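You operate a simulated robot arm through the tools that you are given. There is no shell and no other tool. Be economical: measure what you need, move in short steps, check, and stop when the job is done.

You run a simulated two-armed robot. Do the job below in one go: nothing can be reset, and whatever is moved stays where it is left.

## Task
Stop blower four, throw its valve to blow by hand and start it again.
Fine: wait till it stands, then turn the clutch knob to hand.

The check looks at the end state, three seconds after you hand in, the way a careful person would. Anything else that was tipped, shoved, dropped, spilled or broken makes it a failure.

## Robot
Two 7-joint arms with fingered hands on one trunk, on a base that drives. Base frame: it is fixed to the floor where the robot stands at the start and does not move with it; the origin is under the middle of the robot, x ahead of it, y to its left, z up. Lengths are in mm, angles in rad, forces in N, time in s.
The left shoulder is at the start at [62, 124, 1128], the right one opposite. With the tool pointing down near the work surface each hand reaches from about 180 to 360 mm from the robot's upright axis, wherever it stands, measured 20 degrees to its own side. Places, roughly: black foot clamp of blower 1 [700, -300, 1100]; black foot clamp of blower 2 [1300, -500, 1100]; black foot clamp of blower 3 [2000, -700, 1100]; bleed knob five [1700, -400, 200]; bleed knob four [1100, -200, 200]; bleed knob one [1100, -200, 1400]; bleed knob six [2400, -600, 200]; bleed knob three [2400, -600, 1400]; bleed knob two [1700, -400, 1400]; blow key of the test box [500, 100, 1000]; blower four [800, -100, 200]; blue filter cartridge [1500, -500, 1500]; clutch knob five [1500, -400, 600]; clutch knob four [800, -200, 600]; clutch knob one [800, -200, 1800]; clutch knob six [2100, -600, 600]. Payload 3.6 kg a hand.
Tool frame (each hand has its own): the origin (TCP) lies between the finger pads and is the grasp point; the fingertips stand 34 mm ahead of it; z points along the fingers, y is the line along which they close. Largest opening 116 mm; the body of the gripper starts 40 mm behind the TCP. The gripper is a hand of 5 fingers: y runs from the thumb to the fingers, the wrist lies at [-16, -160, -164] in the tool frame, and closing takes about 1.5 s.
Orientation is that of the tool frame in the base frame, as [roll, pitch, yaw] about the fixed x, y, z axes, in that order (R = Rz(yaw) Ry(pitch) Rx(roll)). With the fingers straight down and the wrist toward the robot, the tool's x, y and z point along [0, 1, 0], [1, 0, 0] and [0, 0, -1] of the base frame.

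## Interface
- The arms move only by the tool apply_moves. It takes "left_rows", "right_rows" or both (then of equal length, played together; a hand with none holds still); each is text: rows parted by semicolons, each of 6 numbers parted by spaces: the shift along the tool's x, y, z in mm, then the turn, a rotation vector about the tool's x, y, z in rad. In form: dx dy dz wx wy wz; .... A call has 1 to 10 rows; each row shifts and turns the commanded pose from where the row before left it, along the tool's axes as they then stand. "left_grip" and "right_grip" are, for a hand that has rows, the finger opening in mm, from 0 to 116, set as the call begins (left out, the last holds). Each row takes 0.2 s and may step no farther than 50 mm and 0.15 rad from the row before; otherwise, or with a gripper value out of range, the whole call is refused. Where a pose cannot be reached the arm comes as near as it can. A force on the tool above 40 N (or 10 N above the force at the start of the call, whichever is more), or a blocked arm, ends the call early, and 0.2 s more pass. The fingers move at their own pace (about 153 mm/s each) and stop on an object; they squeeze with about 30 N. The grip force told is the motor's: it shows also when the fingers shut on nothing. Time passes only in rows, and 0.2 s behind the last, so rows that do not move let the fingers close. It gives the time, the measured TCP pose, the force on the tool (base axes), the opening and the grip force at its end, in the units of the frame above (readings bear some noise), with the torque about the TCP (base axes, N m) and any sound that the robot's microphone picked up, and new pictures: "views" is both (left out), scene, wrist or none (wrist: the cameras of the hands that moved).
- Cameras (640 x 400 px; columns grow to the right, rows downward): "scene" is now at [140.5, 1.8, 1275.9]; the picture's right is [0.04, -1.00, -0.00], its down [-0.80, -0.03, -0.60] and it looks along [0.60, 0.03, -0.80] (base axes); focal length 276 px, centre (320, 200). "left" rides on the left gripper at [-69, -134, -110] in its tool frame; the picture's right is [-0.77, -0.19, 0.61], its down [0.59, -0.58, 0.57] and it looks along [0.25, 0.79, 0.55] (tool axes); focal length 256 px, centre (320, 200). "right" rides on the right gripper at [69, -134, -110] in its tool frame; the picture's right is [-0.77, 0.19, -0.61], its down [-0.59, -0.58, 0.56] and it looks along [-0.25, 0.79, 0.55] (tool axes); focal length 256 px, centre (320, 200). There is no depth. A picture from a camera that has moved, and an enlarged one, comes with that camera's place and axes in the base frame and with its lens.
- lift_body(by): slides the trunk up (or, below 0, down) by that many mm; the arms and the scene camera ride with it, the base frame stays. It gives what a move gives, with no picture.
- drive_base(legs): drives the robot by 1 to 6 legs, each [ahead, turn to the left] in mm and rad, along the robot's own axes; the way and the turn of a leg run together, so that a leg with both is an arc; at most 1500 mm and 3.142 rad a leg. The arms and the cameras ride along, it lands a little off, and it stops where it bumps. It gives what a move gives, and a new picture of the scene camera.
- finger_targets(index, middle, ring, little, thumb_bend, thumb_turn, hand): sets how far each is bent, from 0 (flat) to 1 (curled in); at 0.3 the hand is open as for a grip, at 0.7 the pads meet at the TCP. One left out holds its place. A second passes; each finger stops where it meets its share of the squeeze, and holds until it gets a number again. A gripper value or a shape takes the hand back. It gives what a move gives, with no picture; readings hold the bend of each and the force on index, middle, ring, little, thumb and palm. thumb_turn goes from beside the hand (0) to across from the fingers (1), as for a grip.
- set_grasp(shape, hand): the hand has 5 fingers and takes this shape, open, in about a second: jaw (thumb against the fingers, like two jaws); tri (thumb and two fingers); tip (a fingertip pinch); poke (one finger out to press); point (the index stretched); flat (the hand flat); cup (the hand cupped); fist (a fist). The gripper value then closes the fingers along that shape, each until it touches; the sizes above hold for jaw. It gives what a move gives, with no picture.
- pan_tilt(pan, tilt): turns the head with the scene camera to pan (to the left, within 1.501 rad either way) and tilt (down, from -0.506 to 1.204), counted from straight ahead of the robot. It gives what a move gives, and a new picture of the scene camera.
- inspect(camera, box): a new picture of the part [left, top, right, bottom] of that camera's present view, enlarged. The clock stands still meanwhile.
- job_done(): hands the job in; it is judged then, once.

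Go step by step. Nothing tells you exact positions but the pictures and the camera data: compare them with the known pose of the tool, close in by small moves and look again before you grip or let go. The budget is 120 turns and 260 pictures, counting those below and the enlarged ones. Unless the task says otherwise, let go and move clear before handing in, and close with one line.

The tools are called after ">>>" as name(argument=value, ...) on one line, values as JSON. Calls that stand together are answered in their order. apply_moves: Moves the arms, as the interface text tells. Its arguments: {"type":"object","properties":{"left_rows":{"type":"string"},"left_grip":{"type":"number"},"right_rows":{"type":"string"},"right_grip":{"type":"number"},"views":{"type":"string","enum":["both","scene","wrist","none"]}},"required":[]} The other tools are called the same way: lift_body (by) slides the trunk up or down; set_grasp (shape, hand) gives the hand a shape; finger_targets (index, middle, ring, little, thumb_bend, thumb_turn, hand) moves the fingers one by one; drive_base (legs) drives the base; pan_tilt (pan, tilt) turns the head that bears the scene camera; inspect (camera, box) takes an enlarged picture of a part of a camera's view; job_done () hands the job in.

At the start:

```text
time: 0.0
left_tcp_pos: [363.6, 38.8, 824.6]
left_tcp_rot: [-3.14, -0.005, 1.57]
left_wrist_force: [-0.3, -0.3, 0.5]
left_ft_torque: [0.0, 0.0, 0.03]
left_opening: 116.0
left_grasp_force: 0.2
left_shape: jaw
left_bend: [0.3, 0.3, 0.3, 0.3, 0.3, 0.97]
left_finger forces: [0.0, 0.0, 0.0, 0.0, 0.0, 0.0]
right_tcp_pos: [492.2, -314.4, 931.8]
right_tcp_rot: [-3.141, -0.002, 1.571]
right_wrist_force: [0.7, 0.3, 0.9]
right_ft_torque: [0.01, 0.01, -0.01]
right_opening: 115.7
right_grasp_force: 0.1
right_shape: jaw
right_bend: [0.3, 0.3, 0.3, 0.3, 0.3, 0.97]
right_finger forces: [0.1, 0.0, 0.0, 0.0, 0.1, 0.0]
trunk travel left (down, up): [-323.0, 439.0]
robot x, y, heading: [3.1, -1.1, -0.005]
head pan, tilt: [0.042, 0.927]
```

scene: 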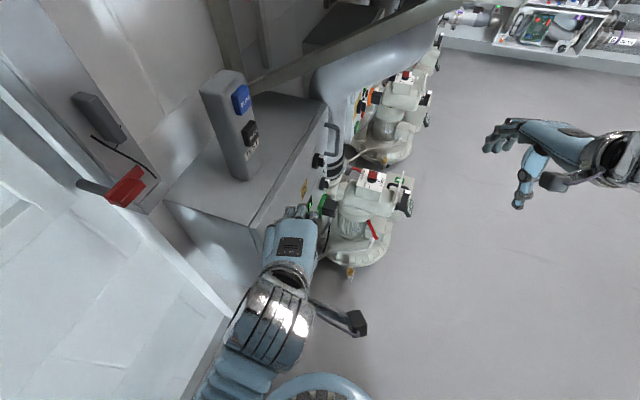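
right: 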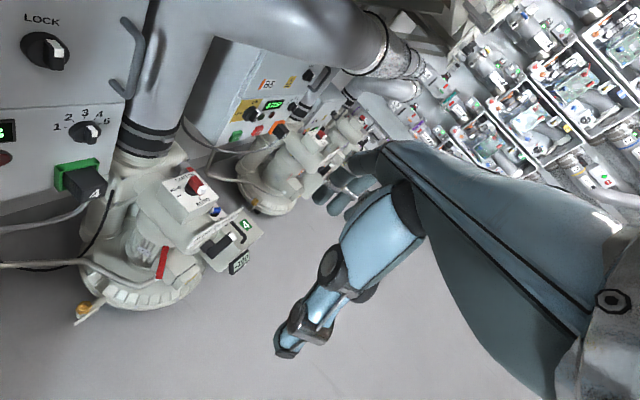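
left: 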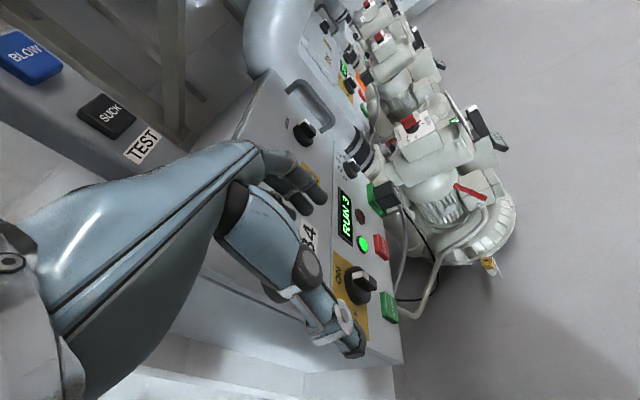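

I see a cabinet marked 4 on the left with a panel (display RUN 3, ON switch, red and green buttons) and blower four beside it on the floor. I'll enlarge these views to read the labels.

>>> inspect(camera="left", box=[260, 80, 540, 350])

>>> inspect(camera="right", box=[0, 0, 280, 330])

>>> inspect(camera="scene", box=[230, 40, 470, 290])

```text
1.48 times, centred on (400, 215) of left
camera zoom: at [230.4, -31.2, 934.1], right [-0.19, -0.77, -0.61], down [-0.58, 0.59, -0.56], along [0.79, 0.25, -0.55], focal length 379 px, centre (202, 178)
```

zoom: 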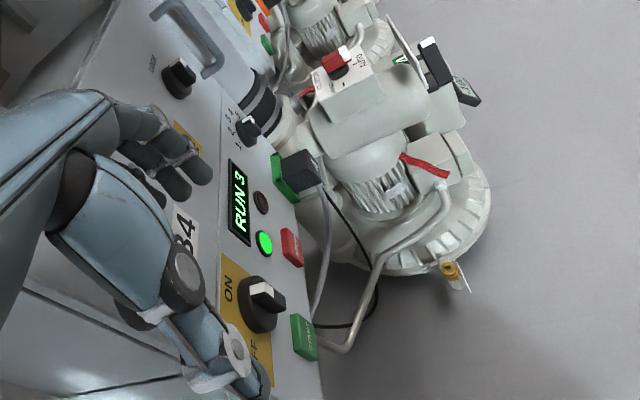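

```text
1.21 times, centred on (140, 165) of right
camera zoom: at [357.6, -245.1, 1040.5], right [0.19, -0.77, 0.61], down [-0.58, -0.59, -0.56], along [0.79, -0.25, -0.55], focal length 310 px, centre (538, 242)
```

zoom: 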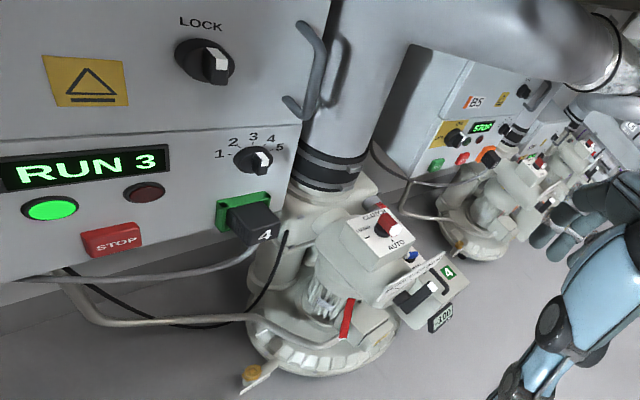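

```text
1.60 times, centred on (350, 165) of scene
camera zoom: at [140.5, 1.8, 1275.9], right [0.04, -1.0, 0.0], down [-0.8, -0.03, -0.6], along [0.6, 0.03, -0.8], focal length 442 px, centre (272, 256)
```

zoom: 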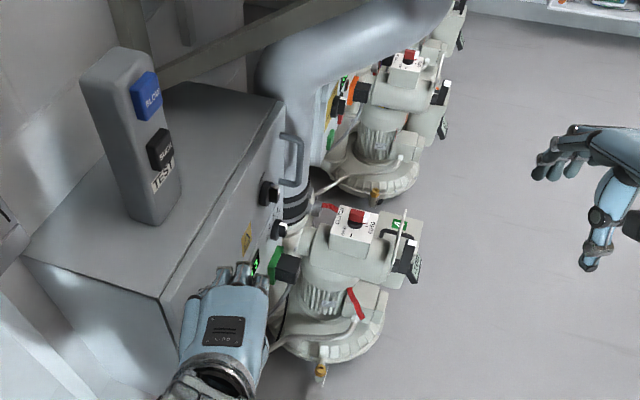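

The panel of blower 4 is angled; I place STOP at about (556, 59, 522) and the clutch knob at about (785, -151, 570). Before driving I look up and around for obstacles.

>>> pan_tilt(pan=-0.3, tilt=0.1)

>>> pan_tilt(pan=-0.2, tilt=0.7)

>>> pan_tilt(pan=-1.4, tilt=0.6)

```text
time: 1.1
left_tcp_pos: [364.8, 37.9, 823.6]
left_tcp_rot: [-3.141, -0.005, 1.572]
left_wrist_force: [-0.1, -0.6, 0.6]
left_ft_torque: [0.0, -0.04, 0.01]
left_opening: 116.0
left_grasp_force: 0.0
left_shape: jaw
left_bend: [0.3, 0.3, 0.3, 0.3, 0.3, 0.97]
left_finger forces: [0.0, 0.1, 0.0, 0.0, 0.1, 0.1]
right_tcp_pos: [492.0, -313.4, 930.3]
right_tcp_rot: [-3.141, -0.002, 1.57]
right_wrist_force: [0.2, -0.9, -0.5]
right_ft_torque: [-0.01, -0.02, 0.02]
right_opening: 115.9
right_grasp_force: 0.0
right_shape: jaw
right_bend: [0.3, 0.3, 0.3, 0.3, 0.3, 0.97]
right_finger forces: [0.0, 0.1, 0.0, 0.0, 0.0, 0.0]
trunk travel left (down, up): [-323.0, 439.0]
robot x, y, heading: [-3.0, -0.5, -0.002]
head pan, tilt: [-0.3, 0.099]
camera scene: at [154.5, -28.6, 1348.6], right [-0.3, -0.96, 0.0], down [-0.1, 0.03, -0.99], along [0.95, -0.29, -0.1], focal length 276 px, centre (320, 200)
```

scene: 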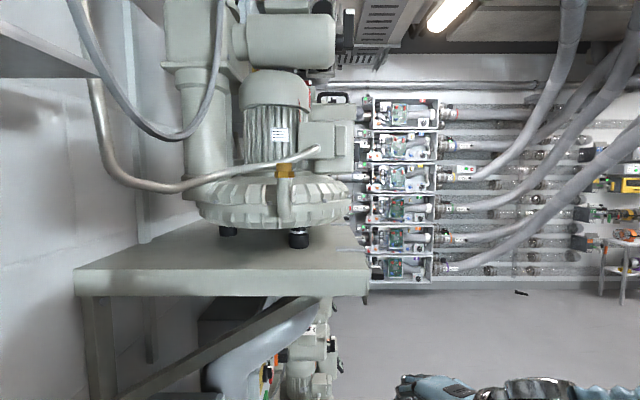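

```text
time: 2.1
left_tcp_pos: [364.7, 38.6, 823.7]
left_tcp_rot: [3.14, -0.004, 1.572]
left_wrist_force: [-0.9, -0.2, 0.7]
left_ft_torque: [0.0, -0.01, 0.01]
left_opening: 115.8
left_grasp_force: 0.0
left_shape: jaw
left_bend: [0.3, 0.3, 0.3, 0.3, 0.3, 0.97]
left_finger forces: [0.0, 0.0, 0.0, 0.2, 0.0, 0.0]
right_tcp_pos: [491.2, -313.9, 931.4]
right_tcp_rot: [-3.141, 0.0, 1.57]
right_wrist_force: [0.6, 0.0, 0.4]
right_ft_torque: [0.01, 0.0, -0.01]
right_opening: 115.9
right_grasp_force: 0.0
right_shape: jaw
right_bend: [0.3, 0.3, 0.3, 0.3, 0.3, 0.97]
right_finger forces: [0.0, 0.1, 0.0, 0.0, 0.0, 0.0]
trunk travel left (down, up): [-323.0, 439.0]
robot x, y, heading: [-0.1, -0.5, 0.002]
head pan, tilt: [-0.201, 0.7]
camera scene: at [149.8, -18.3, 1294.0], right [-0.2, -0.98, 0.0], down [-0.63, 0.13, -0.77], along [0.75, -0.15, -0.64], focal length 276 px, centre (320, 200)
```

scene: 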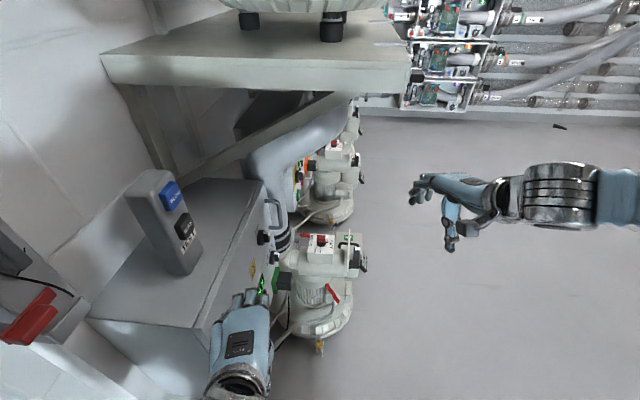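

```text
time: 3.5
left_tcp_pos: [364.4, 38.2, 824.8]
left_tcp_rot: [3.141, -0.004, 1.574]
left_wrist_force: [0.2, 0.1, -0.4]
left_ft_torque: [-0.01, 0.01, 0.01]
left_opening: 115.9
left_grasp_force: 0.1
left_shape: jaw
left_bend: [0.3, 0.3, 0.3, 0.3, 0.3, 0.97]
left_finger forces: [0.0, 0.1, 0.0, 0.0, 0.1, 0.0]
right_tcp_pos: [491.0, -314.1, 930.0]
right_tcp_rot: [-3.141, 0.001, 1.571]
right_wrist_force: [0.7, 0.6, 0.0]
right_ft_torque: [-0.02, 0.0, -0.01]
right_opening: 115.8
right_grasp_force: 0.0
right_shape: jaw
right_bend: [0.3, 0.3, 0.3, 0.3, 0.3, 0.97]
right_finger forces: [0.0, 0.0, 0.0, 0.0, 0.0, 0.0]
trunk travel left (down, up): [-323.0, 439.0]
robot x, y, heading: [0.4, -2.4, -0.002]
head pan, tilt: [-1.4, 0.6]
camera scene: at [81.6, -88.4, 1302.6], right [-0.99, -0.17, 0.0], down [-0.1, 0.56, -0.82], along [0.14, -0.81, -0.57], focal length 276 px, centre (320, 200)
```

scene: 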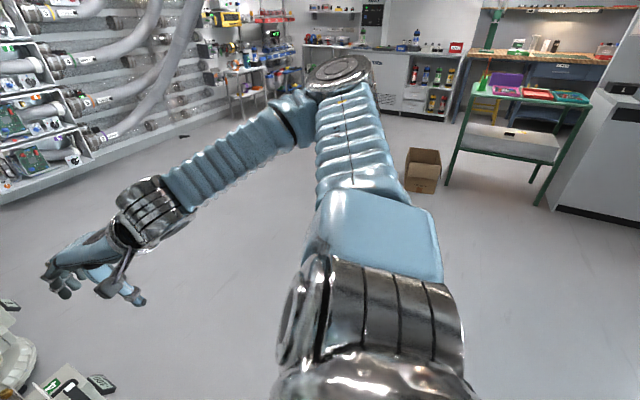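

The floor to the right is free, and a shelf with blower 1 overhangs from about x = 840 at z of roughly 1080. I drive to a stance in front of the panel, and lower the trunk before turning.

>>> drive_base(legs=[[0, -0.84], [640, 0]])

>>> lift_body(by=-200)

>>> pan_tilt(pan=1.2, tilt=0.5)

```text
time: 9.3
left_tcp_pos: [700.5, -715.8, 824.9]
left_tcp_rot: [3.141, -0.006, 0.74]
left_wrist_force: [0.1, -0.3, 0.1]
left_ft_torque: [0.02, -0.02, 0.02]
left_opening: 115.9
left_grasp_force: 0.0
left_shape: jaw
left_bend: [0.3, 0.3, 0.3, 0.3, 0.3, 0.97]
left_finger forces: [0.0, 0.0, 0.0, 0.0, 0.1, 0.0]
right_tcp_pos: [525.9, -1047.6, 930.7]
right_tcp_rot: [-3.14, 0.0, 0.738]
right_wrist_force: [0.1, -0.4, 1.0]
right_ft_torque: [0.0, 0.02, -0.01]
right_opening: 116.0
right_grasp_force: 0.1
right_shape: jaw
right_bend: [0.3, 0.3, 0.3, 0.3, 0.3, 0.97]
right_finger forces: [0.0, 0.0, 0.1, 0.0, 0.1, 0.0]
trunk travel left (down, up): [-323.0, 439.0]
robot x, y, heading: [429.3, -471.0, -0.83]
head pan, tilt: [-1.4, 0.6]
camera scene: at [418.0, -592.6, 1302.5], right [-0.79, 0.61, 0.0], down [0.35, 0.45, -0.82], along [-0.51, -0.65, -0.57], focal length 276 px, centre (320, 200)
```

scene: 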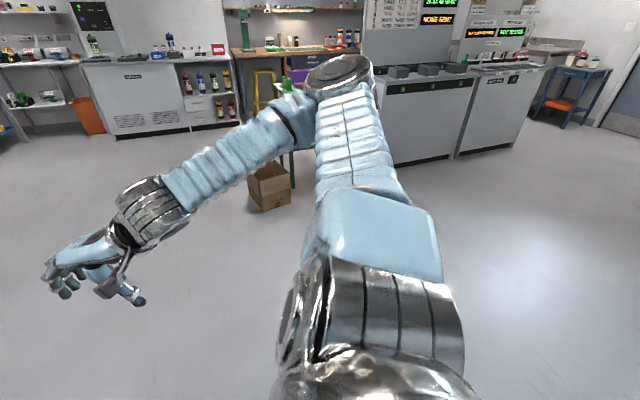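

```text
time: 10.0
left_tcp_pos: [839.3, -594.6, 762.1]
left_tcp_rot: [-3.141, -0.319, 1.007]
left_wrist_force: [-1.5, -1.1, -0.3]
left_ft_torque: [0.07, -0.06, 0.03]
left_opening: 116.2
left_grasp_force: 0.0
left_shape: jaw
left_bend: [0.3, 0.3, 0.3, 0.3, 0.3, 0.97]
left_finger forces: [0.0, 0.0, 0.0, 0.1, 0.1, 0.0]
right_tcp_pos: [525.4, -1047.8, 900.2]
right_tcp_rot: [-3.135, 0.002, 0.737]
right_wrist_force: [0.1, 0.7, -1.2]
right_ft_torque: [-0.02, -0.03, 0.0]
right_opening: 116.0
right_grasp_force: 0.1
right_shape: jaw
right_bend: [0.3, 0.3, 0.3, 0.3, 0.3, 0.97]
right_finger forces: [0.1, 0.0, 0.0, 0.0, 0.0, 0.0]
trunk travel left (down, up): [-295.0, 468.0]
robot x, y, heading: [426.4, -473.9, -0.827]
head pan, tilt: [-1.4, 0.6]
stopped: the arm was blocked; the commanded pose is now the measured one
```

```text
time: 12.3
left_tcp_pos: [828.9, -607.1, 763.1]
left_tcp_rot: [-3.132, -0.27, 1.008]
left_wrist_force: [-0.1, 0.5, 0.4]
left_ft_torque: [0.03, 0.01, 0.02]
left_opening: 115.9
left_grasp_force: 0.0
left_shape: jaw
left_bend: [0.3, 0.3, 0.3, 0.3, 0.3, 0.97]
left_finger forces: [0.1, 0.0, 0.0, 0.0, 0.0, 0.1]
right_tcp_pos: [525.9, -1047.7, 901.1]
right_tcp_rot: [-3.137, 0.001, 0.736]
right_wrist_force: [-0.3, 0.2, 0.0]
right_ft_torque: [0.02, 0.01, 0.0]
right_opening: 115.8
right_grasp_force: 0.0
right_shape: jaw
right_bend: [0.3, 0.3, 0.3, 0.3, 0.3, 0.97]
right_finger forces: [0.0, 0.0, 0.0, 0.0, 0.0, 0.1]
trunk travel left (down, up): [-295.0, 468.0]
robot x, y, heading: [423.9, -471.3, -0.839]
head pan, tilt: [1.201, 0.499]
camera scene: at [564.5, -498.1, 1282.7], right [0.36, -0.93, 0.0], down [-0.45, -0.17, -0.88], along [0.82, 0.31, -0.48], focal length 276 px, centre (320, 200)
```

scene: 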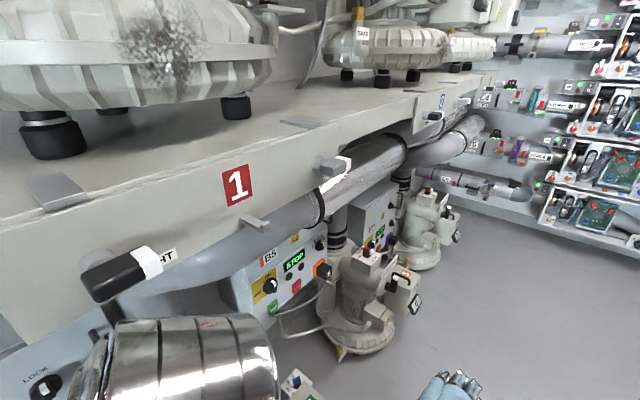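

Lowering was blocked: the left arm seems to have met something on the shelf side. I look at it before moving on.

>>> pan_tilt(pan=1.5, tilt=0.95)

>>> inspect(camera="left", box=[0, 0, 640, 400])

>>> inspect(camera="scene", box=[0, 0, 640, 400])

```text
time: 13.2
left_tcp_pos: [829.4, -606.7, 762.4]
left_tcp_rot: [-3.132, -0.271, 1.008]
left_wrist_force: [0.0, -0.5, 0.5]
left_ft_torque: [-0.01, 0.01, -0.01]
left_opening: 116.1
left_grasp_force: 0.1
left_shape: jaw
left_bend: [0.3, 0.3, 0.3, 0.3, 0.3, 0.97]
left_finger forces: [0.0, 0.1, 0.0, 0.0, 0.0, 0.0]
right_tcp_pos: [525.3, -1049.6, 901.9]
right_tcp_rot: [-3.137, 0.0, 0.737]
right_wrist_force: [1.5, -0.3, -0.5]
right_ft_torque: [-0.03, 0.0, -0.04]
right_opening: 116.0
right_grasp_force: 0.0
right_shape: jaw
right_bend: [0.3, 0.3, 0.3, 0.3, 0.3, 0.97]
right_finger forces: [0.0, 0.1, 0.0, 0.0, 0.1, 0.0]
trunk travel left (down, up): [-295.0, 468.0]
robot x, y, heading: [430.2, -473.4, -0.836]
head pan, tilt: [1.499, 0.949]
camera scene: at [536.8, -485.8, 1245.2], right [0.62, -0.79, 0.0], down [-0.64, -0.5, -0.58], along [0.46, 0.36, -0.81], focal length 276 px, centre (320, 200)
```

scene: 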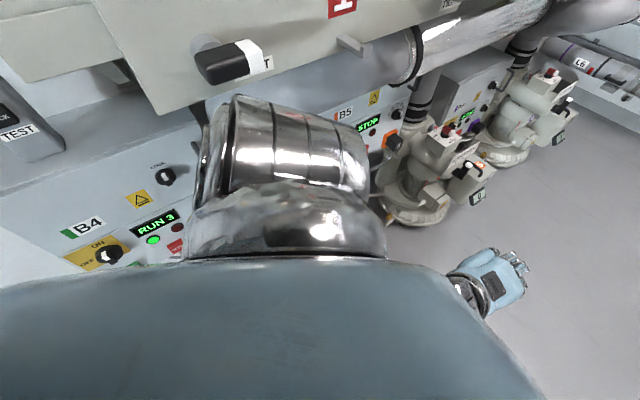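

```text
1.00 times, centred on (320, 200) of left (not enlarged: the box is as wide or as high as the picture)
camera zoom: at [665.8, -617.4, 852.0], right [-0.47, -0.39, -0.79], down [-0.11, 0.92, -0.38], along [0.87, -0.09, -0.48], focal length 256 px, centre (320, 200)
```

zoom: 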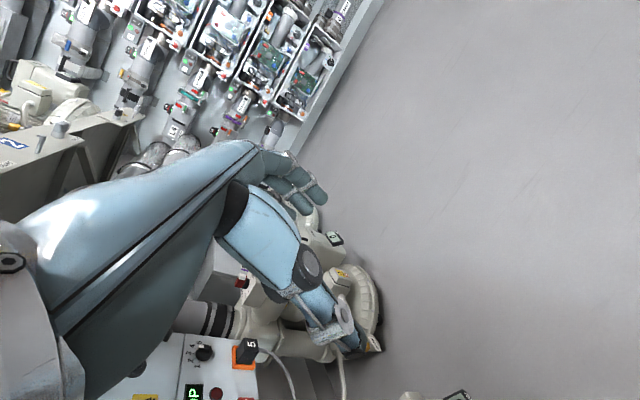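

```text
1.00 times, centred on (320, 200) of scene (not enlarged: the box is as wide or as high as the picture)
camera zoom: at [536.8, -485.8, 1245.2], right [0.62, -0.79, 0.0], down [-0.64, -0.5, -0.58], along [0.46, 0.36, -0.81], focal length 276 px, centre (320, 200)
```

zoom: 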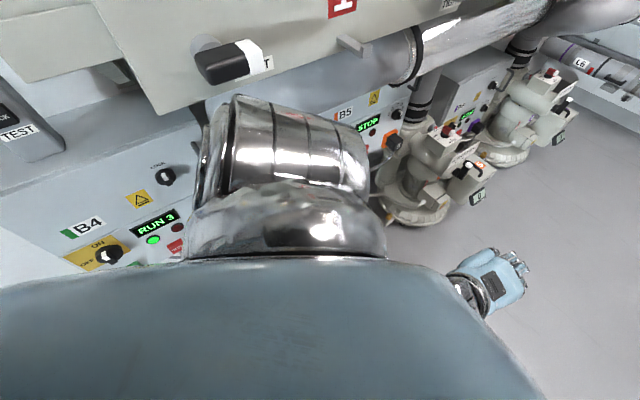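

The left elbow reaches under the shelf near blower 1's foot clamp. I raise back up, drive clear into open floor, lower there and turn to face blower four.

>>> lift_body(by=28)

>>> drive_base(legs=[[420, 0]])

>>> lift_body(by=-200)

```text
time: 13.9
left_tcp_pos: [852.9, -586.5, 795.5]
left_tcp_rot: [3.117, -0.418, 0.957]
left_wrist_force: [-0.1, 0.3, -0.3]
left_ft_torque: [-0.01, 0.03, 0.03]
left_opening: 115.7
left_grasp_force: 0.1
left_shape: jaw
left_bend: [0.3, 0.3, 0.3, 0.3, 0.3, 0.97]
left_finger forces: [0.0, 0.0, 0.0, 0.0, 0.0, 0.1]
right_tcp_pos: [526.5, -1046.9, 931.3]
right_tcp_rot: [-3.138, 0.002, 0.736]
right_wrist_force: [-0.1, -0.1, 0.5]
right_ft_torque: [0.03, 0.03, -0.01]
right_opening: 115.9
right_grasp_force: 0.1
right_shape: jaw
right_bend: [0.3, 0.3, 0.3, 0.3, 0.3, 0.97]
right_finger forces: [0.1, 0.0, 0.0, 0.1, 0.0, 0.1]
trunk travel left (down, up): [-324.0, 439.0]
robot x, y, heading: [429.9, -472.4, -0.835]
head pan, tilt: [1.499, 0.949]
stopped: the arm was blocked; the commanded pose is now the measured one
```

```text
time: 16.5
left_tcp_pos: [1136.3, -890.2, 795.3]
left_tcp_rot: [3.121, -0.417, 0.965]
left_wrist_force: [0.3, -0.2, 0.0]
left_ft_torque: [0.0, -0.01, -0.03]
left_opening: 116.0
left_grasp_force: 0.0
left_shape: jaw
left_bend: [0.3, 0.3, 0.3, 0.3, 0.3, 0.97]
left_finger forces: [0.0, 0.0, 0.0, 0.0, 0.1, 0.1]
right_tcp_pos: [813.8, -1355.9, 931.3]
right_tcp_rot: [-3.139, 0.002, 0.747]
right_wrist_force: [-0.4, 0.1, -0.9]
right_ft_torque: [0.02, 0.02, 0.01]
right_opening: 115.8
right_grasp_force: 0.1
right_shape: jaw
right_bend: [0.3, 0.3, 0.3, 0.3, 0.3, 0.97]
right_finger forces: [0.0, 0.1, 0.1, 0.1, 0.0, 0.1]
trunk travel left (down, up): [-324.0, 439.0]
robot x, y, heading: [709.6, -779.1, -0.822]
head pan, tilt: [1.499, 0.949]
camera scene: at [811.5, -784.9, 1275.0], right [0.62, -0.78, 0.0], down [-0.64, -0.51, -0.58], along [0.45, 0.36, -0.81], focal length 276 px, centre (320, 200)
```

scene: 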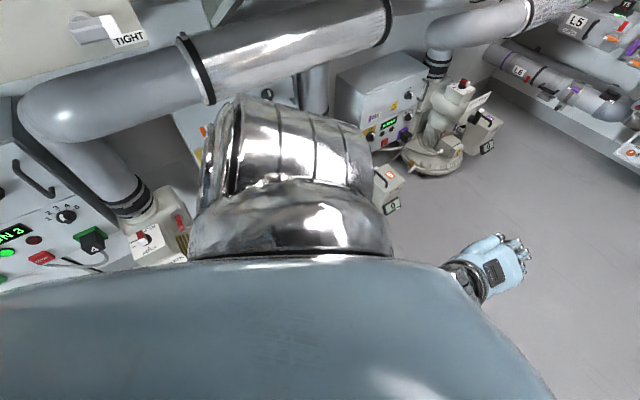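

```text
time: 17.5
left_tcp_pos: [1157.6, -875.1, 733.2]
left_tcp_rot: [3.11, -0.578, 0.881]
left_wrist_force: [0.3, -0.5, 0.5]
left_ft_torque: [0.0, 0.04, 0.01]
left_opening: 115.7
left_grasp_force: 0.0
left_shape: jaw
left_bend: [0.3, 0.3, 0.3, 0.3, 0.3, 0.97]
left_finger forces: [0.0, 0.0, 0.0, 0.0, 0.0, 0.0]
right_tcp_pos: [814.0, -1356.3, 862.0]
right_tcp_rot: [-3.131, -0.001, 0.747]
right_wrist_force: [-0.3, -0.2, 0.0]
right_ft_torque: [-0.02, -0.03, 0.02]
right_opening: 116.1
right_grasp_force: 0.0
right_shape: jaw
right_bend: [0.3, 0.3, 0.3, 0.3, 0.3, 0.97]
right_finger forces: [0.0, 0.0, 0.0, 0.0, 0.0, 0.1]
trunk travel left (down, up): [-261.0, 502.0]
robot x, y, heading: [710.3, -780.9, -0.824]
head pan, tilt: [1.499, 0.949]
stopped: the arm was blocked; the commanded pose is now the measured one
```

It is blocked in open floor too, so the left arm is folding against the robot itself. I straighten the left hand and move it ahead, then lower again.

>>> apply_moves(left_rows="0 30 0 0 -0.144 0;0 30 0 0 -0.144 0;0 30 0 0 -0.144 0;0 20 0 0 -0.144 0", views="none")

>>> lift_body(by=-100)

>>> pan_tilt(pan=0.9, tilt=1.2)

```text
time: 18.5
left_tcp_pos: [1242.1, -947.6, 736.1]
left_tcp_rot: [3.115, 0.003, 0.866]
left_wrist_force: [-0.6, 0.3, 0.1]
left_ft_torque: [-0.01, -0.01, -0.01]
left_opening: 116.1
left_grasp_force: 0.1
left_shape: jaw
left_bend: [0.3, 0.3, 0.3, 0.3, 0.3, 0.97]
left_finger forces: [0.1, 0.1, 0.1, 0.0, 0.1, 0.1]
right_tcp_pos: [814.5, -1356.5, 864.6]
right_tcp_rot: [-3.131, 0.002, 0.745]
right_wrist_force: [-0.2, 0.2, 0.6]
right_ft_torque: [0.0, -0.03, 0.02]
right_opening: 115.7
right_grasp_force: 0.0
right_shape: jaw
right_bend: [0.3, 0.3, 0.3, 0.3, 0.3, 0.97]
right_finger forces: [0.1, 0.0, 0.0, 0.2, 0.0, 0.0]
trunk travel left (down, up): [-261.0, 502.0]
robot x, y, heading: [711.0, -781.3, -0.817]
head pan, tilt: [1.499, 0.949]
```

```text
time: 19.8
left_tcp_pos: [1243.4, -948.3, 636.8]
left_tcp_rot: [3.114, -0.001, 0.864]
left_wrist_force: [0.3, 0.4, 0.6]
left_ft_torque: [-0.02, 0.02, 0.0]
left_opening: 116.1
left_grasp_force: 0.1
left_shape: jaw
left_bend: [0.3, 0.3, 0.3, 0.3, 0.3, 0.97]
left_finger forces: [0.1, 0.0, 0.1, 0.1, 0.0, 0.0]
right_tcp_pos: [813.8, -1356.6, 764.9]
right_tcp_rot: [-3.13, 0.002, 0.744]
right_wrist_force: [-0.4, 0.8, 0.1]
right_ft_torque: [-0.01, 0.01, 0.02]
right_opening: 115.8
right_grasp_force: 0.0
right_shape: jaw
right_bend: [0.3, 0.3, 0.3, 0.3, 0.3, 0.97]
right_finger forces: [0.0, 0.0, 0.0, 0.0, 0.0, 0.1]
trunk travel left (down, up): [-161.0, 602.0]
robot x, y, heading: [706.6, -780.9, -0.826]
head pan, tilt: [1.499, 0.949]
```

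```text
time: 20.8
left_tcp_pos: [1240.9, -948.3, 637.4]
left_tcp_rot: [3.115, -0.004, 0.866]
left_wrist_force: [-0.5, 0.2, 1.1]
left_ft_torque: [0.01, -0.02, 0.0]
left_opening: 115.8
left_grasp_force: 0.0
left_shape: jaw
left_bend: [0.3, 0.3, 0.3, 0.3, 0.3, 0.97]
left_finger forces: [0.1, 0.1, 0.1, 0.0, 0.0, 0.0]
right_tcp_pos: [814.9, -1357.2, 763.2]
right_tcp_rot: [-3.131, 0.002, 0.744]
right_wrist_force: [0.4, -1.3, -0.1]
right_ft_torque: [0.02, -0.04, 0.02]
right_opening: 115.8
right_grasp_force: 0.1
right_shape: jaw
right_bend: [0.3, 0.3, 0.3, 0.3, 0.3, 0.97]
right_finger forces: [0.0, 0.0, 0.0, 0.0, 0.0, 0.0]
trunk travel left (down, up): [-161.0, 602.0]
robot x, y, heading: [709.9, -783.4, -0.829]
head pan, tilt: [0.901, 1.201]
camera scene: at [861.4, -880.8, 1089.2], right [0.08, -1.0, 0.0], down [-0.93, -0.07, -0.36], along [0.36, 0.03, -0.93], focal length 276 px, centre (320, 200)
```

scene: 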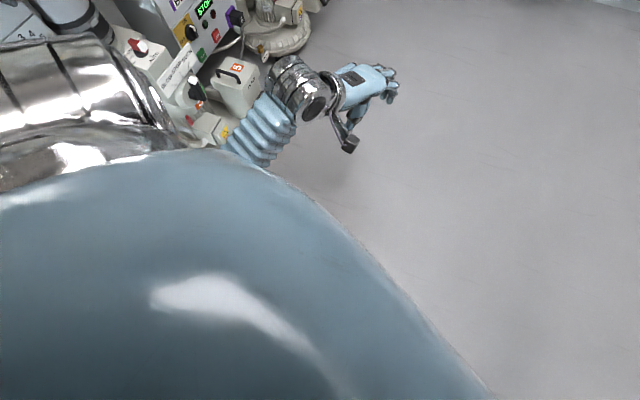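

That worked. I move farther out, then turn to face blower four and look.

>>> drive_base(legs=[[200, 0], [0, 1.5], [0, 0.9]])

>>> pan_tilt(pan=0.0, tilt=0.5)

```text
time: 28.5
left_tcp_pos: [547.9, -456.7, 636.5]
left_tcp_rot: [3.116, -0.002, -2.976]
left_wrist_force: [0.1, 0.7, -0.6]
left_ft_torque: [0.02, -0.04, 0.0]
left_opening: 115.8
left_grasp_force: 0.0
left_shape: jaw
left_bend: [0.3, 0.3, 0.3, 0.3, 0.3, 0.97]
left_finger forces: [0.0, 0.0, 0.0, 0.1, 0.0, 0.0]
right_tcp_pos: [1137.1, -420.4, 763.5]
right_tcp_rot: [-3.131, 0.002, -3.099]
right_wrist_force: [0.9, 0.7, 0.4]
right_ft_torque: [0.01, 0.01, 0.01]
right_opening: 115.9
right_grasp_force: 0.1
right_shape: jaw
right_bend: [0.3, 0.3, 0.3, 0.3, 0.3, 0.97]
right_finger forces: [0.1, 0.0, 0.0, 0.0, 0.1, 0.0]
trunk travel left (down, up): [-161.0, 602.0]
robot x, y, heading: [850.8, -923.7, 1.614]
head pan, tilt: [0.901, 1.201]
camera scene: at [795.5, -755.7, 1089.2], right [0.58, 0.81, 0.0], down [0.76, -0.54, -0.36], along [-0.29, 0.21, -0.93], focal length 276 px, centre (320, 200)
```

scene: 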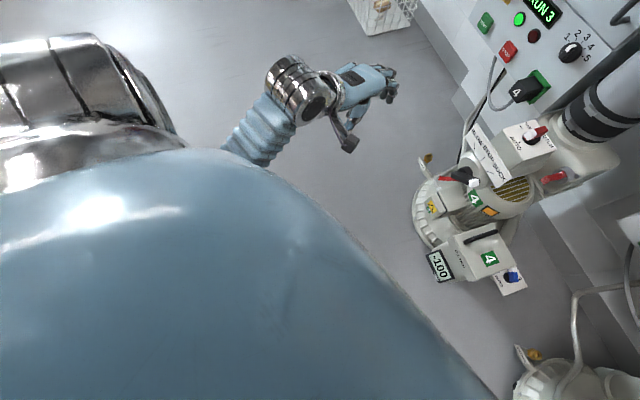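

```text
time: 29.7
left_tcp_pos: [547.6, -456.5, 636.4]
left_tcp_rot: [3.116, -0.002, -2.977]
left_wrist_force: [-0.4, -0.2, -0.3]
left_ft_torque: [0.0, -0.01, 0.02]
left_opening: 115.7
left_grasp_force: 0.0
left_shape: jaw
left_bend: [0.3, 0.3, 0.3, 0.3, 0.3, 0.97]
left_finger forces: [0.0, 0.0, 0.1, 0.0, 0.1, 0.0]
right_tcp_pos: [1138.4, -419.8, 763.4]
right_tcp_rot: [-3.131, 0.002, -3.097]
right_wrist_force: [0.0, 0.2, 0.1]
right_ft_torque: [-0.03, 0.03, 0.0]
right_opening: 116.0
right_grasp_force: 0.0
right_shape: jaw
right_bend: [0.3, 0.3, 0.3, 0.3, 0.3, 0.97]
right_finger forces: [0.0, 0.0, 0.1, 0.1, 0.1, 0.0]
trunk travel left (down, up): [-161.0, 602.0]
robot x, y, heading: [843.8, -928.2, 1.612]
head pan, tilt: [0.0, 0.499]
camera scene: at [836.8, -697.5, 1142.8], right [1.0, 0.05, 0.0], down [0.02, -0.48, -0.88], along [-0.04, 0.88, -0.48], focal length 276 px, centre (320, 200)
```

scene: 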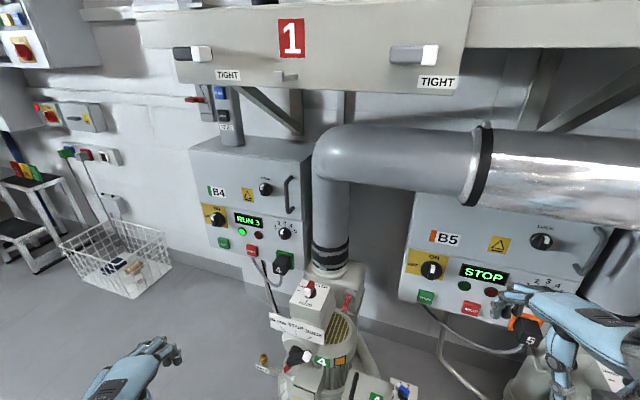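

Now I face panel B4 and blower 4 directly. I enlarge the blower's controls.

>>> pan_tilt(pan=0.0, tilt=0.8)

>>> inspect(camera="scene", box=[230, 140, 430, 290])

>>> inspect(camera="scene", box=[180, 60, 320, 170])

```text
time: 30.5
left_tcp_pos: [548.5, -456.4, 636.7]
left_tcp_rot: [3.115, -0.002, -2.976]
left_wrist_force: [-0.1, 0.7, 0.1]
left_ft_torque: [0.01, 0.02, 0.0]
left_opening: 116.1
left_grasp_force: 0.2
left_shape: jaw
left_bend: [0.3, 0.3, 0.3, 0.3, 0.3, 0.97]
left_finger forces: [0.0, 0.0, 0.1, 0.0, 0.1, 0.0]
right_tcp_pos: [1137.9, -420.6, 763.3]
right_tcp_rot: [-3.131, 0.002, -3.098]
right_wrist_force: [-0.9, 0.8, -0.2]
right_ft_torque: [-0.01, 0.05, 0.01]
right_opening: 116.0
right_grasp_force: 0.0
right_shape: jaw
right_bend: [0.3, 0.3, 0.3, 0.3, 0.3, 0.97]
right_finger forces: [0.0, 0.0, 0.1, 0.0, 0.0, 0.0]
trunk travel left (down, up): [-161.0, 602.0]
robot x, y, heading: [849.5, -926.7, 1.618]
head pan, tilt: [0.0, 0.799]
camera scene: at [837.3, -707.8, 1117.0], right [1.0, 0.05, 0.0], down [0.03, -0.72, -0.7], along [-0.03, 0.7, -0.72], focal length 276 px, centre (320, 200)
```

scene: 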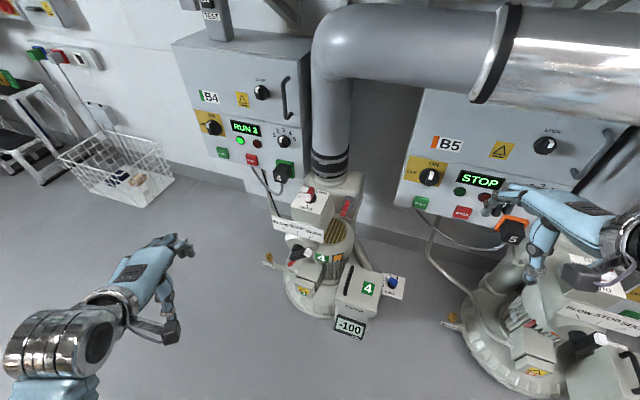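

```text
2.67 times, centred on (330, 215) of scene
camera zoom: at [837.3, -707.8, 1117.0], right [1.0, 0.05, 0.0], down [0.03, -0.72, -0.7], along [-0.03, 0.7, -0.72], focal length 736 px, centre (293, 160)
```

zoom: 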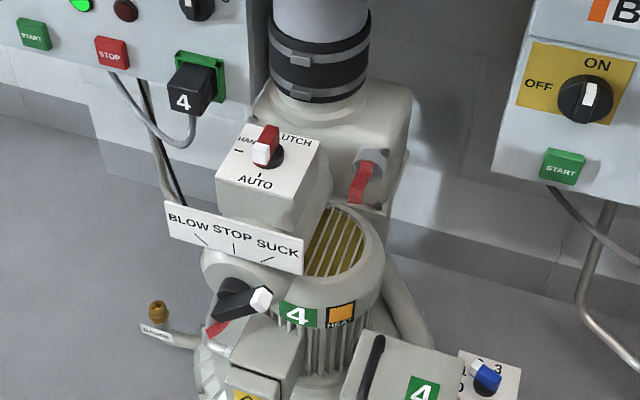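

```text
3.64 times, centred on (250, 115) of scene
camera zoom: at [837.3, -707.8, 1117.0], right [1.0, 0.05, 0.0], down [0.03, -0.72, -0.7], along [-0.03, 0.7, -0.72], focal length 1003 px, centre (574, 509)
```

zoom: 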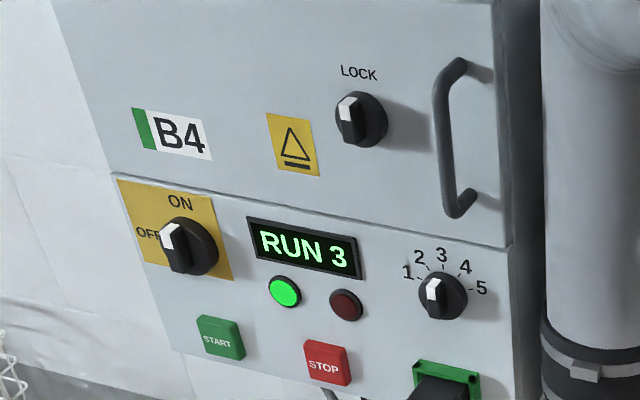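

STOP is confirmed at about (560, 58, 522), START at about (455, 93, 522) and the clutch at about (785, -151, 570). The valve lever's white tip is at about (791, -313) and stands at SUCK (the gauge reads -100). I'll take a stance facing the panel squarely, around (490, -590) with heading 1.28, going around over free floor.

>>> apply_moves(right_rows="30 -30 0 0 0 0;30 -30 0 0 0 0;30 -30 0 0 0 0", views="none")

>>> drive_base(legs=[[0, 1.53], [430, 0], [0, -1.865]])

```text
time: 31.3
left_tcp_pos: [549.0, -457.5, 636.3]
left_tcp_rot: [3.115, -0.001, -2.976]
left_wrist_force: [-0.7, 0.0, -0.3]
left_ft_torque: [0.02, -0.05, -0.04]
left_opening: 115.9
left_grasp_force: 0.1
left_shape: jaw
left_bend: [0.3, 0.3, 0.3, 0.3, 0.3, 0.97]
left_finger forces: [0.0, 0.1, 0.0, 0.0, 0.1, 0.1]
right_tcp_pos: [1131.2, -428.5, 763.6]
right_tcp_rot: [-3.13, 0.001, -3.095]
right_wrist_force: [-0.1, -0.7, 0.3]
right_ft_torque: [-0.03, 0.0, 0.01]
right_opening: 115.8
right_grasp_force: 0.1
right_shape: jaw
right_bend: [0.3, 0.3, 0.3, 0.3, 0.3, 0.97]
right_finger forces: [0.0, 0.0, 0.0, 0.1, 0.0, 0.1]
right hand out of reach, approached as far as the arm can: row 1, 2, 3
trunk travel left (down, up): [-161.0, 602.0]
robot x, y, heading: [847.7, -928.6, 1.618]
head pan, tilt: [0.0, 0.799]
```

```text
time: 42.0
left_tcp_pos: [330.3, -360.2, 636.9]
left_tcp_rot: [3.115, -0.003, 2.915]
left_wrist_force: [0.0, -0.5, -0.6]
left_ft_torque: [0.02, 0.04, -0.03]
left_opening: 116.3
left_grasp_force: 0.0
left_shape: jaw
left_bend: [0.3, 0.3, 0.3, 0.3, 0.3, 0.97]
left_finger forces: [0.1, 0.0, 0.0, 0.0, 0.0, 0.0]
right_tcp_pos: [880.8, -557.1, 764.2]
right_tcp_rot: [-3.128, 0.003, 2.795]
right_wrist_force: [0.7, -0.1, -1.0]
right_ft_torque: [0.01, 0.0, 0.0]
right_opening: 115.9
right_grasp_force: 0.1
right_shape: jaw
right_bend: [0.3, 0.3, 0.3, 0.3, 0.3, 0.97]
right_finger forces: [0.0, 0.0, 0.1, 0.0, 0.1, 0.1]
trunk travel left (down, up): [-161.0, 602.0]
robot x, y, heading: [427.3, -911.4, 1.222]
head pan, tilt: [0.0, 0.799]
camera scene: at [502.8, -702.9, 1116.9], right [0.94, -0.34, 0.0], down [-0.24, -0.67, -0.7], along [0.24, 0.66, -0.72], focal length 276 px, centre (320, 200)
```

scene: 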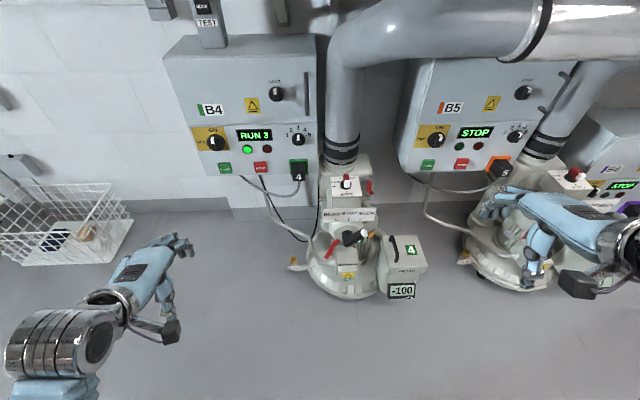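

Good view. Before going in I bring the right hand inward a little.

>>> apply_moves(right_rows="40 0 0 0 0 0;40 0 0 0 0 0;40 0 0 0 0 0;20 0 0 0 0 0", left_rows="0 0 0 0 0 0;0 0 0 0 0 0;0 0 0 0 0 0;0 0 0 0 0 0", views="none")

>>> inspect(camera="scene", box=[280, 160, 440, 310])

```text
time: 43.0
left_tcp_pos: [331.0, -360.4, 636.6]
left_tcp_rot: [3.116, -0.002, 2.914]
left_wrist_force: [0.1, 0.7, 0.4]
left_ft_torque: [0.0, 0.0, 0.05]
left_opening: 116.2
left_grasp_force: 0.1
left_shape: jaw
left_bend: [0.3, 0.3, 0.3, 0.3, 0.3, 0.97]
left_finger forces: [0.1, 0.0, 0.1, 0.0, 0.0, 0.0]
right_tcp_pos: [756.2, -505.5, 739.1]
right_tcp_rot: [-3.125, -0.041, 2.868]
right_wrist_force: [-0.6, 0.7, 0.5]
right_ft_torque: [-0.01, -0.02, -0.02]
right_opening: 116.1
right_grasp_force: 0.2
right_shape: jaw
right_bend: [0.3, 0.3, 0.3, 0.3, 0.3, 0.97]
right_finger forces: [0.0, 0.0, 0.0, 0.0, 0.0, 0.1]
right hand out of reach, approached as far as the arm can: row 1, 2, 3
trunk travel left (down, up): [-161.0, 602.0]
robot x, y, heading: [429.1, -909.0, 1.225]
head pan, tilt: [0.0, 0.799]
```

```text
2.67 times, centred on (360, 235) of scene
camera zoom: at [502.5, -702.8, 1117.0], right [0.94, -0.34, 0.0], down [-0.24, -0.67, -0.7], along [0.24, 0.66, -0.72], focal length 736 px, centre (213, 107)
```

zoom: 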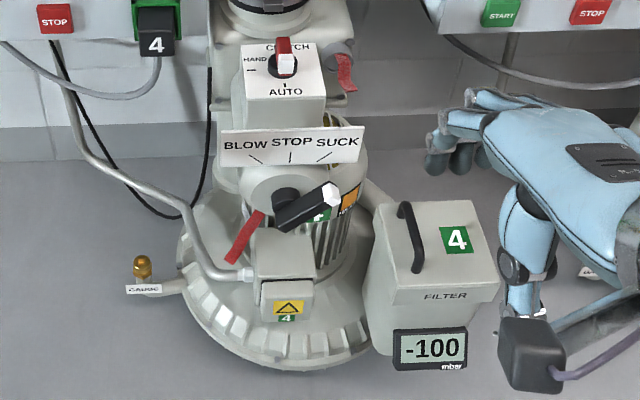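

Clutch: white pointer at AUTO, HAND a quarter turn clockwise from it. The valve lever pivots near (753, -253, 445) with its tip right at SUCK, and BLOW is to the left. I drive in closer.

>>> drive_base(legs=[[280, 0.055]])

```text
time: 44.9
left_tcp_pos: [385.9, -114.8, 642.6]
left_tcp_rot: [3.105, -0.001, 2.966]
left_wrist_force: [-0.8, -1.4, 1.3]
left_ft_torque: [0.04, -0.03, 0.04]
left_opening: 115.9
left_grasp_force: 0.0
left_shape: jaw
left_bend: [0.3, 0.3, 0.3, 0.3, 0.3, 0.97]
left_finger forces: [0.0, 0.1, 0.0, 0.0, 0.0, 0.1]
right_tcp_pos: [819.9, -239.6, 745.2]
right_tcp_rot: [-3.137, -0.043, 2.918]
right_wrist_force: [-0.4, -0.9, 0.6]
right_ft_torque: [0.01, -0.07, -0.03]
right_opening: 116.1
right_grasp_force: 0.1
right_shape: jaw
right_bend: [0.3, 0.3, 0.3, 0.3, 0.3, 0.97]
right_finger forces: [0.0, 0.0, 0.1, 0.1, 0.0, 0.1]
trunk travel left (down, up): [-161.0, 602.0]
robot x, y, heading: [510.7, -648.6, 1.28]
head pan, tilt: [0.0, 0.799]
camera scene: at [576.6, -445.1, 1118.1], right [0.96, -0.29, 0.0], down [-0.21, -0.68, -0.7], along [0.2, 0.67, -0.71], focal length 276 px, centre (320, 200)
```

scene: 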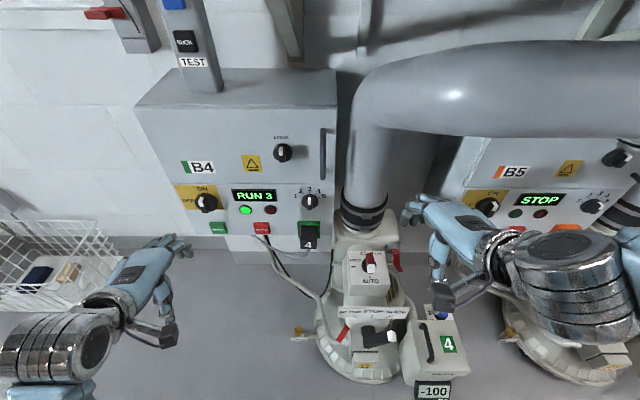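

Heading is exactly square to the panel. I shape the left hand to poke and lift the right hand clear before lowering the trunk.

>>> apply_moves(right_rows="0 0 -40 0 0 0;0 -10 -40 0 0 0;0 -20 -20 0 0 0;0 -30 0 0 0 0", views="none")

>>> set_grasp(hand="left", shape="poke")

>>> inspect(camera="left", box=[0, 0, 640, 400])

```text
time: 45.9
left_tcp_pos: [386.4, -111.7, 639.7]
left_tcp_rot: [3.11, -0.001, 2.966]
left_wrist_force: [0.6, -0.4, 0.8]
left_ft_torque: [-0.02, 0.0, 0.05]
left_opening: 116.1
left_grasp_force: 0.0
left_shape: jaw
left_bend: [0.3, 0.3, 0.3, 0.3, 0.3, 0.97]
left_finger forces: [0.0, 0.0, 0.0, 0.0, 0.0, 0.0]
right_tcp_pos: [835.4, -232.6, 847.8]
right_tcp_rot: [-3.123, -0.044, 2.92]
right_wrist_force: [-5.8, -5.6, -15.0]
right_ft_torque: [0.27, -0.18, -0.04]
right_opening: 116.0
right_grasp_force: 0.0
right_shape: jaw
right_bend: [0.3, 0.3, 0.3, 0.3, 0.3, 0.97]
right_finger forces: [0.0, 10.4, 0.0, 0.0, 0.0, 6.3]
right hand out of reach, approached as far as the arm can: row 1, 2, 3, 4
trunk travel left (down, up): [-161.0, 602.0]
robot x, y, heading: [514.3, -653.9, 1.277]
head pan, tilt: [0.0, 0.799]
```

```text
time: 46.8
left_tcp_pos: [386.9, -111.9, 638.2]
left_tcp_rot: [3.11, -0.002, 2.966]
left_wrist_force: [0.0, -1.1, 0.5]
left_ft_torque: [-0.02, 0.02, -0.01]
left_opening: 0.0
left_grasp_force: 0.0
left_shape: poke
left_bend: [0.7, 0.7, 0.98, 0.98, 0.0, 1.0]
left_finger forces: [0.0, 0.0, 0.0, 0.0, 0.0, 0.0]
right_tcp_pos: [837.0, -232.3, 848.1]
right_tcp_rot: [-3.123, -0.044, 2.918]
right_wrist_force: [-12.0, -13.2, -30.9]
right_ft_torque: [0.47, -0.34, -0.03]
right_opening: 116.0
right_grasp_force: 0.1
right_shape: jaw
right_bend: [0.3, 0.3, 0.3, 0.3, 0.3, 0.97]
right_finger forces: [0.0, 22.2, 0.0, 0.0, 0.0, 13.2]
trunk travel left (down, up): [-161.0, 602.0]
robot x, y, heading: [512.5, -651.8, 1.276]
head pan, tilt: [0.0, 0.799]
```

```text
1.00 times, centred on (320, 200) of left (not enlarged: the box is as wide or as high as the picture)
camera zoom: at [431.3, -259.2, 745.0], right [0.73, -0.3, -0.62], down [-0.68, -0.45, -0.58], along [-0.1, 0.84, -0.53], focal length 256 px, centre (320, 200)
```

zoom: 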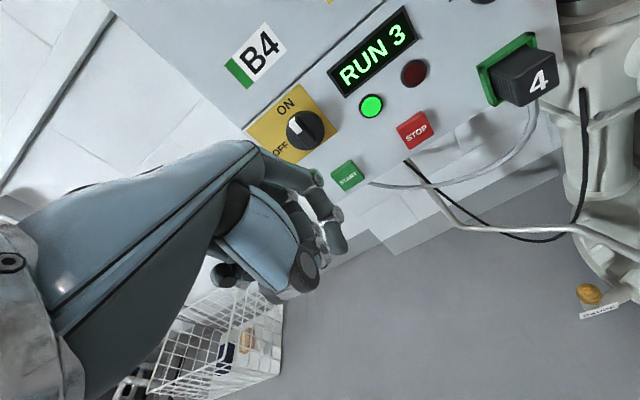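

The right hand touches the overhead pipe from below; I lower it off at once.

>>> apply_moves(right_rows="0 0 25 0 0 0;0 0 25 0 0 0", views="scene")

```text
time: 47.4
left_tcp_pos: [387.5, -111.8, 640.0]
left_tcp_rot: [3.11, -0.003, 2.968]
left_wrist_force: [0.3, -1.1, -0.4]
left_ft_torque: [-0.03, 0.02, 0.01]
left_opening: 0.1
left_grasp_force: 0.0
left_shape: poke
left_bend: [0.7, 0.7, 0.98, 0.98, 0.0, 1.0]
left_finger forces: [0.0, 0.0, 0.0, 0.0, 0.0, 0.0]
right_tcp_pos: [839.0, -227.5, 801.9]
right_tcp_rot: [-3.135, -0.042, 2.917]
right_wrist_force: [-1.1, 0.6, 0.1]
right_ft_torque: [0.02, 0.04, -0.03]
right_opening: 116.4
right_grasp_force: 0.2
right_shape: jaw
right_bend: [0.3, 0.3, 0.3, 0.3, 0.3, 0.97]
right_finger forces: [0.0, 0.0, 0.1, 0.1, 0.0, 0.0]
right hand out of reach, approached as far as the arm can: row 2
trunk travel left (down, up): [-161.0, 602.0]
robot x, y, heading: [514.0, -653.8, 1.275]
head pan, tilt: [0.0, 0.799]
camera scene: at [578.1, -440.0, 1117.1], right [0.96, -0.29, 0.0], down [-0.21, -0.69, -0.7], along [0.2, 0.67, -0.72], focal length 276 px, centre (320, 200)
```

scene: 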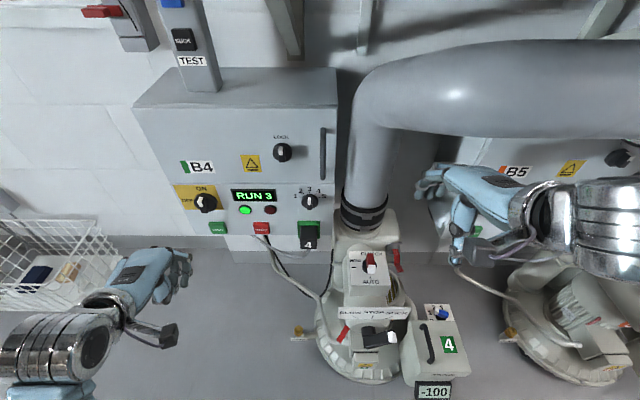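

Clear now. The left hand is in poke shape; I turn it so the fingertip points forward and slightly down toward the panel.

>>> apply_moves(left_rows="0 0 0 0 0 0.12;0 0 0 -0.13 0 0;0 0 0 -0.13 0 0;0 0 0 -0.13 0 0;0 0 0 -0.13 0 0;0 0 0 -0.13 0 0;0 0 0 -0.13 0 0;0 0 0 -0.13 0 0;0 0 0 -0.13 0 0", views="both")

```text
time: 49.4
left_tcp_pos: [387.6, -111.0, 639.1]
left_tcp_rot: [2.069, -0.005, 2.843]
left_wrist_force: [-0.4, -0.1, 0.0]
left_ft_torque: [0.0, -0.03, 0.01]
left_opening: 0.0
left_grasp_force: 0.0
left_shape: poke
left_bend: [0.7, 0.7, 0.98, 0.98, 0.0, 1.0]
left_finger forces: [0.0, 0.1, 0.1, 0.0, 0.0, 0.1]
right_tcp_pos: [838.5, -228.4, 800.4]
right_tcp_rot: [-3.132, -0.044, 2.918]
right_wrist_force: [0.3, -0.6, -0.6]
right_ft_torque: [0.0, 0.02, 0.01]
right_opening: 116.0
right_grasp_force: 0.0
right_shape: jaw
right_bend: [0.3, 0.3, 0.3, 0.3, 0.3, 0.97]
right_finger forces: [0.0, 0.0, 0.0, 0.0, 0.0, 0.0]
trunk travel left (down, up): [-161.0, 602.0]
robot x, y, heading: [514.4, -652.4, 1.272]
head pan, tilt: [0.0, 0.799]
camera scene: at [578.0, -440.4, 1116.9], right [0.96, -0.29, 0.0], down [-0.21, -0.69, -0.7], along [0.2, 0.67, -0.72], focal length 276 px, centre (320, 200)
camera left: at [405.9, -285.6, 574.2], right [0.86, 0.2, -0.46], down [-0.5, 0.39, -0.77], along [0.02, 0.9, 0.44], focal length 256 px, centre (320, 200)
```

scene: 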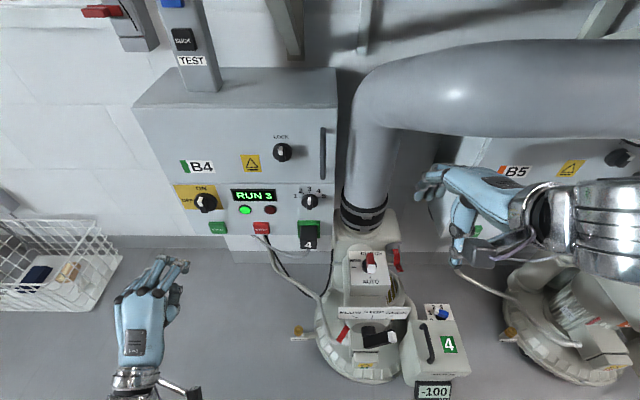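
left: 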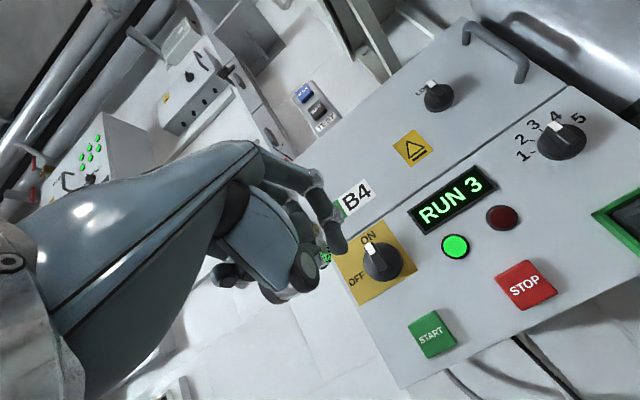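

STOP refined to (561, 60, 521), START to (448, 94, 522). I bring the fingertip to 45 mm before STOP.

>>> apply_moves(left_rows="-40 -6 20 0 0 0;-40 -6 40 0 0 0;-36 -6 40 0 0 0;0 -5.3 40 0 0 0;0 0 30 0 0 0", views="both")

```text
refused: row 2 steps farther than a row can; nothing moved
```

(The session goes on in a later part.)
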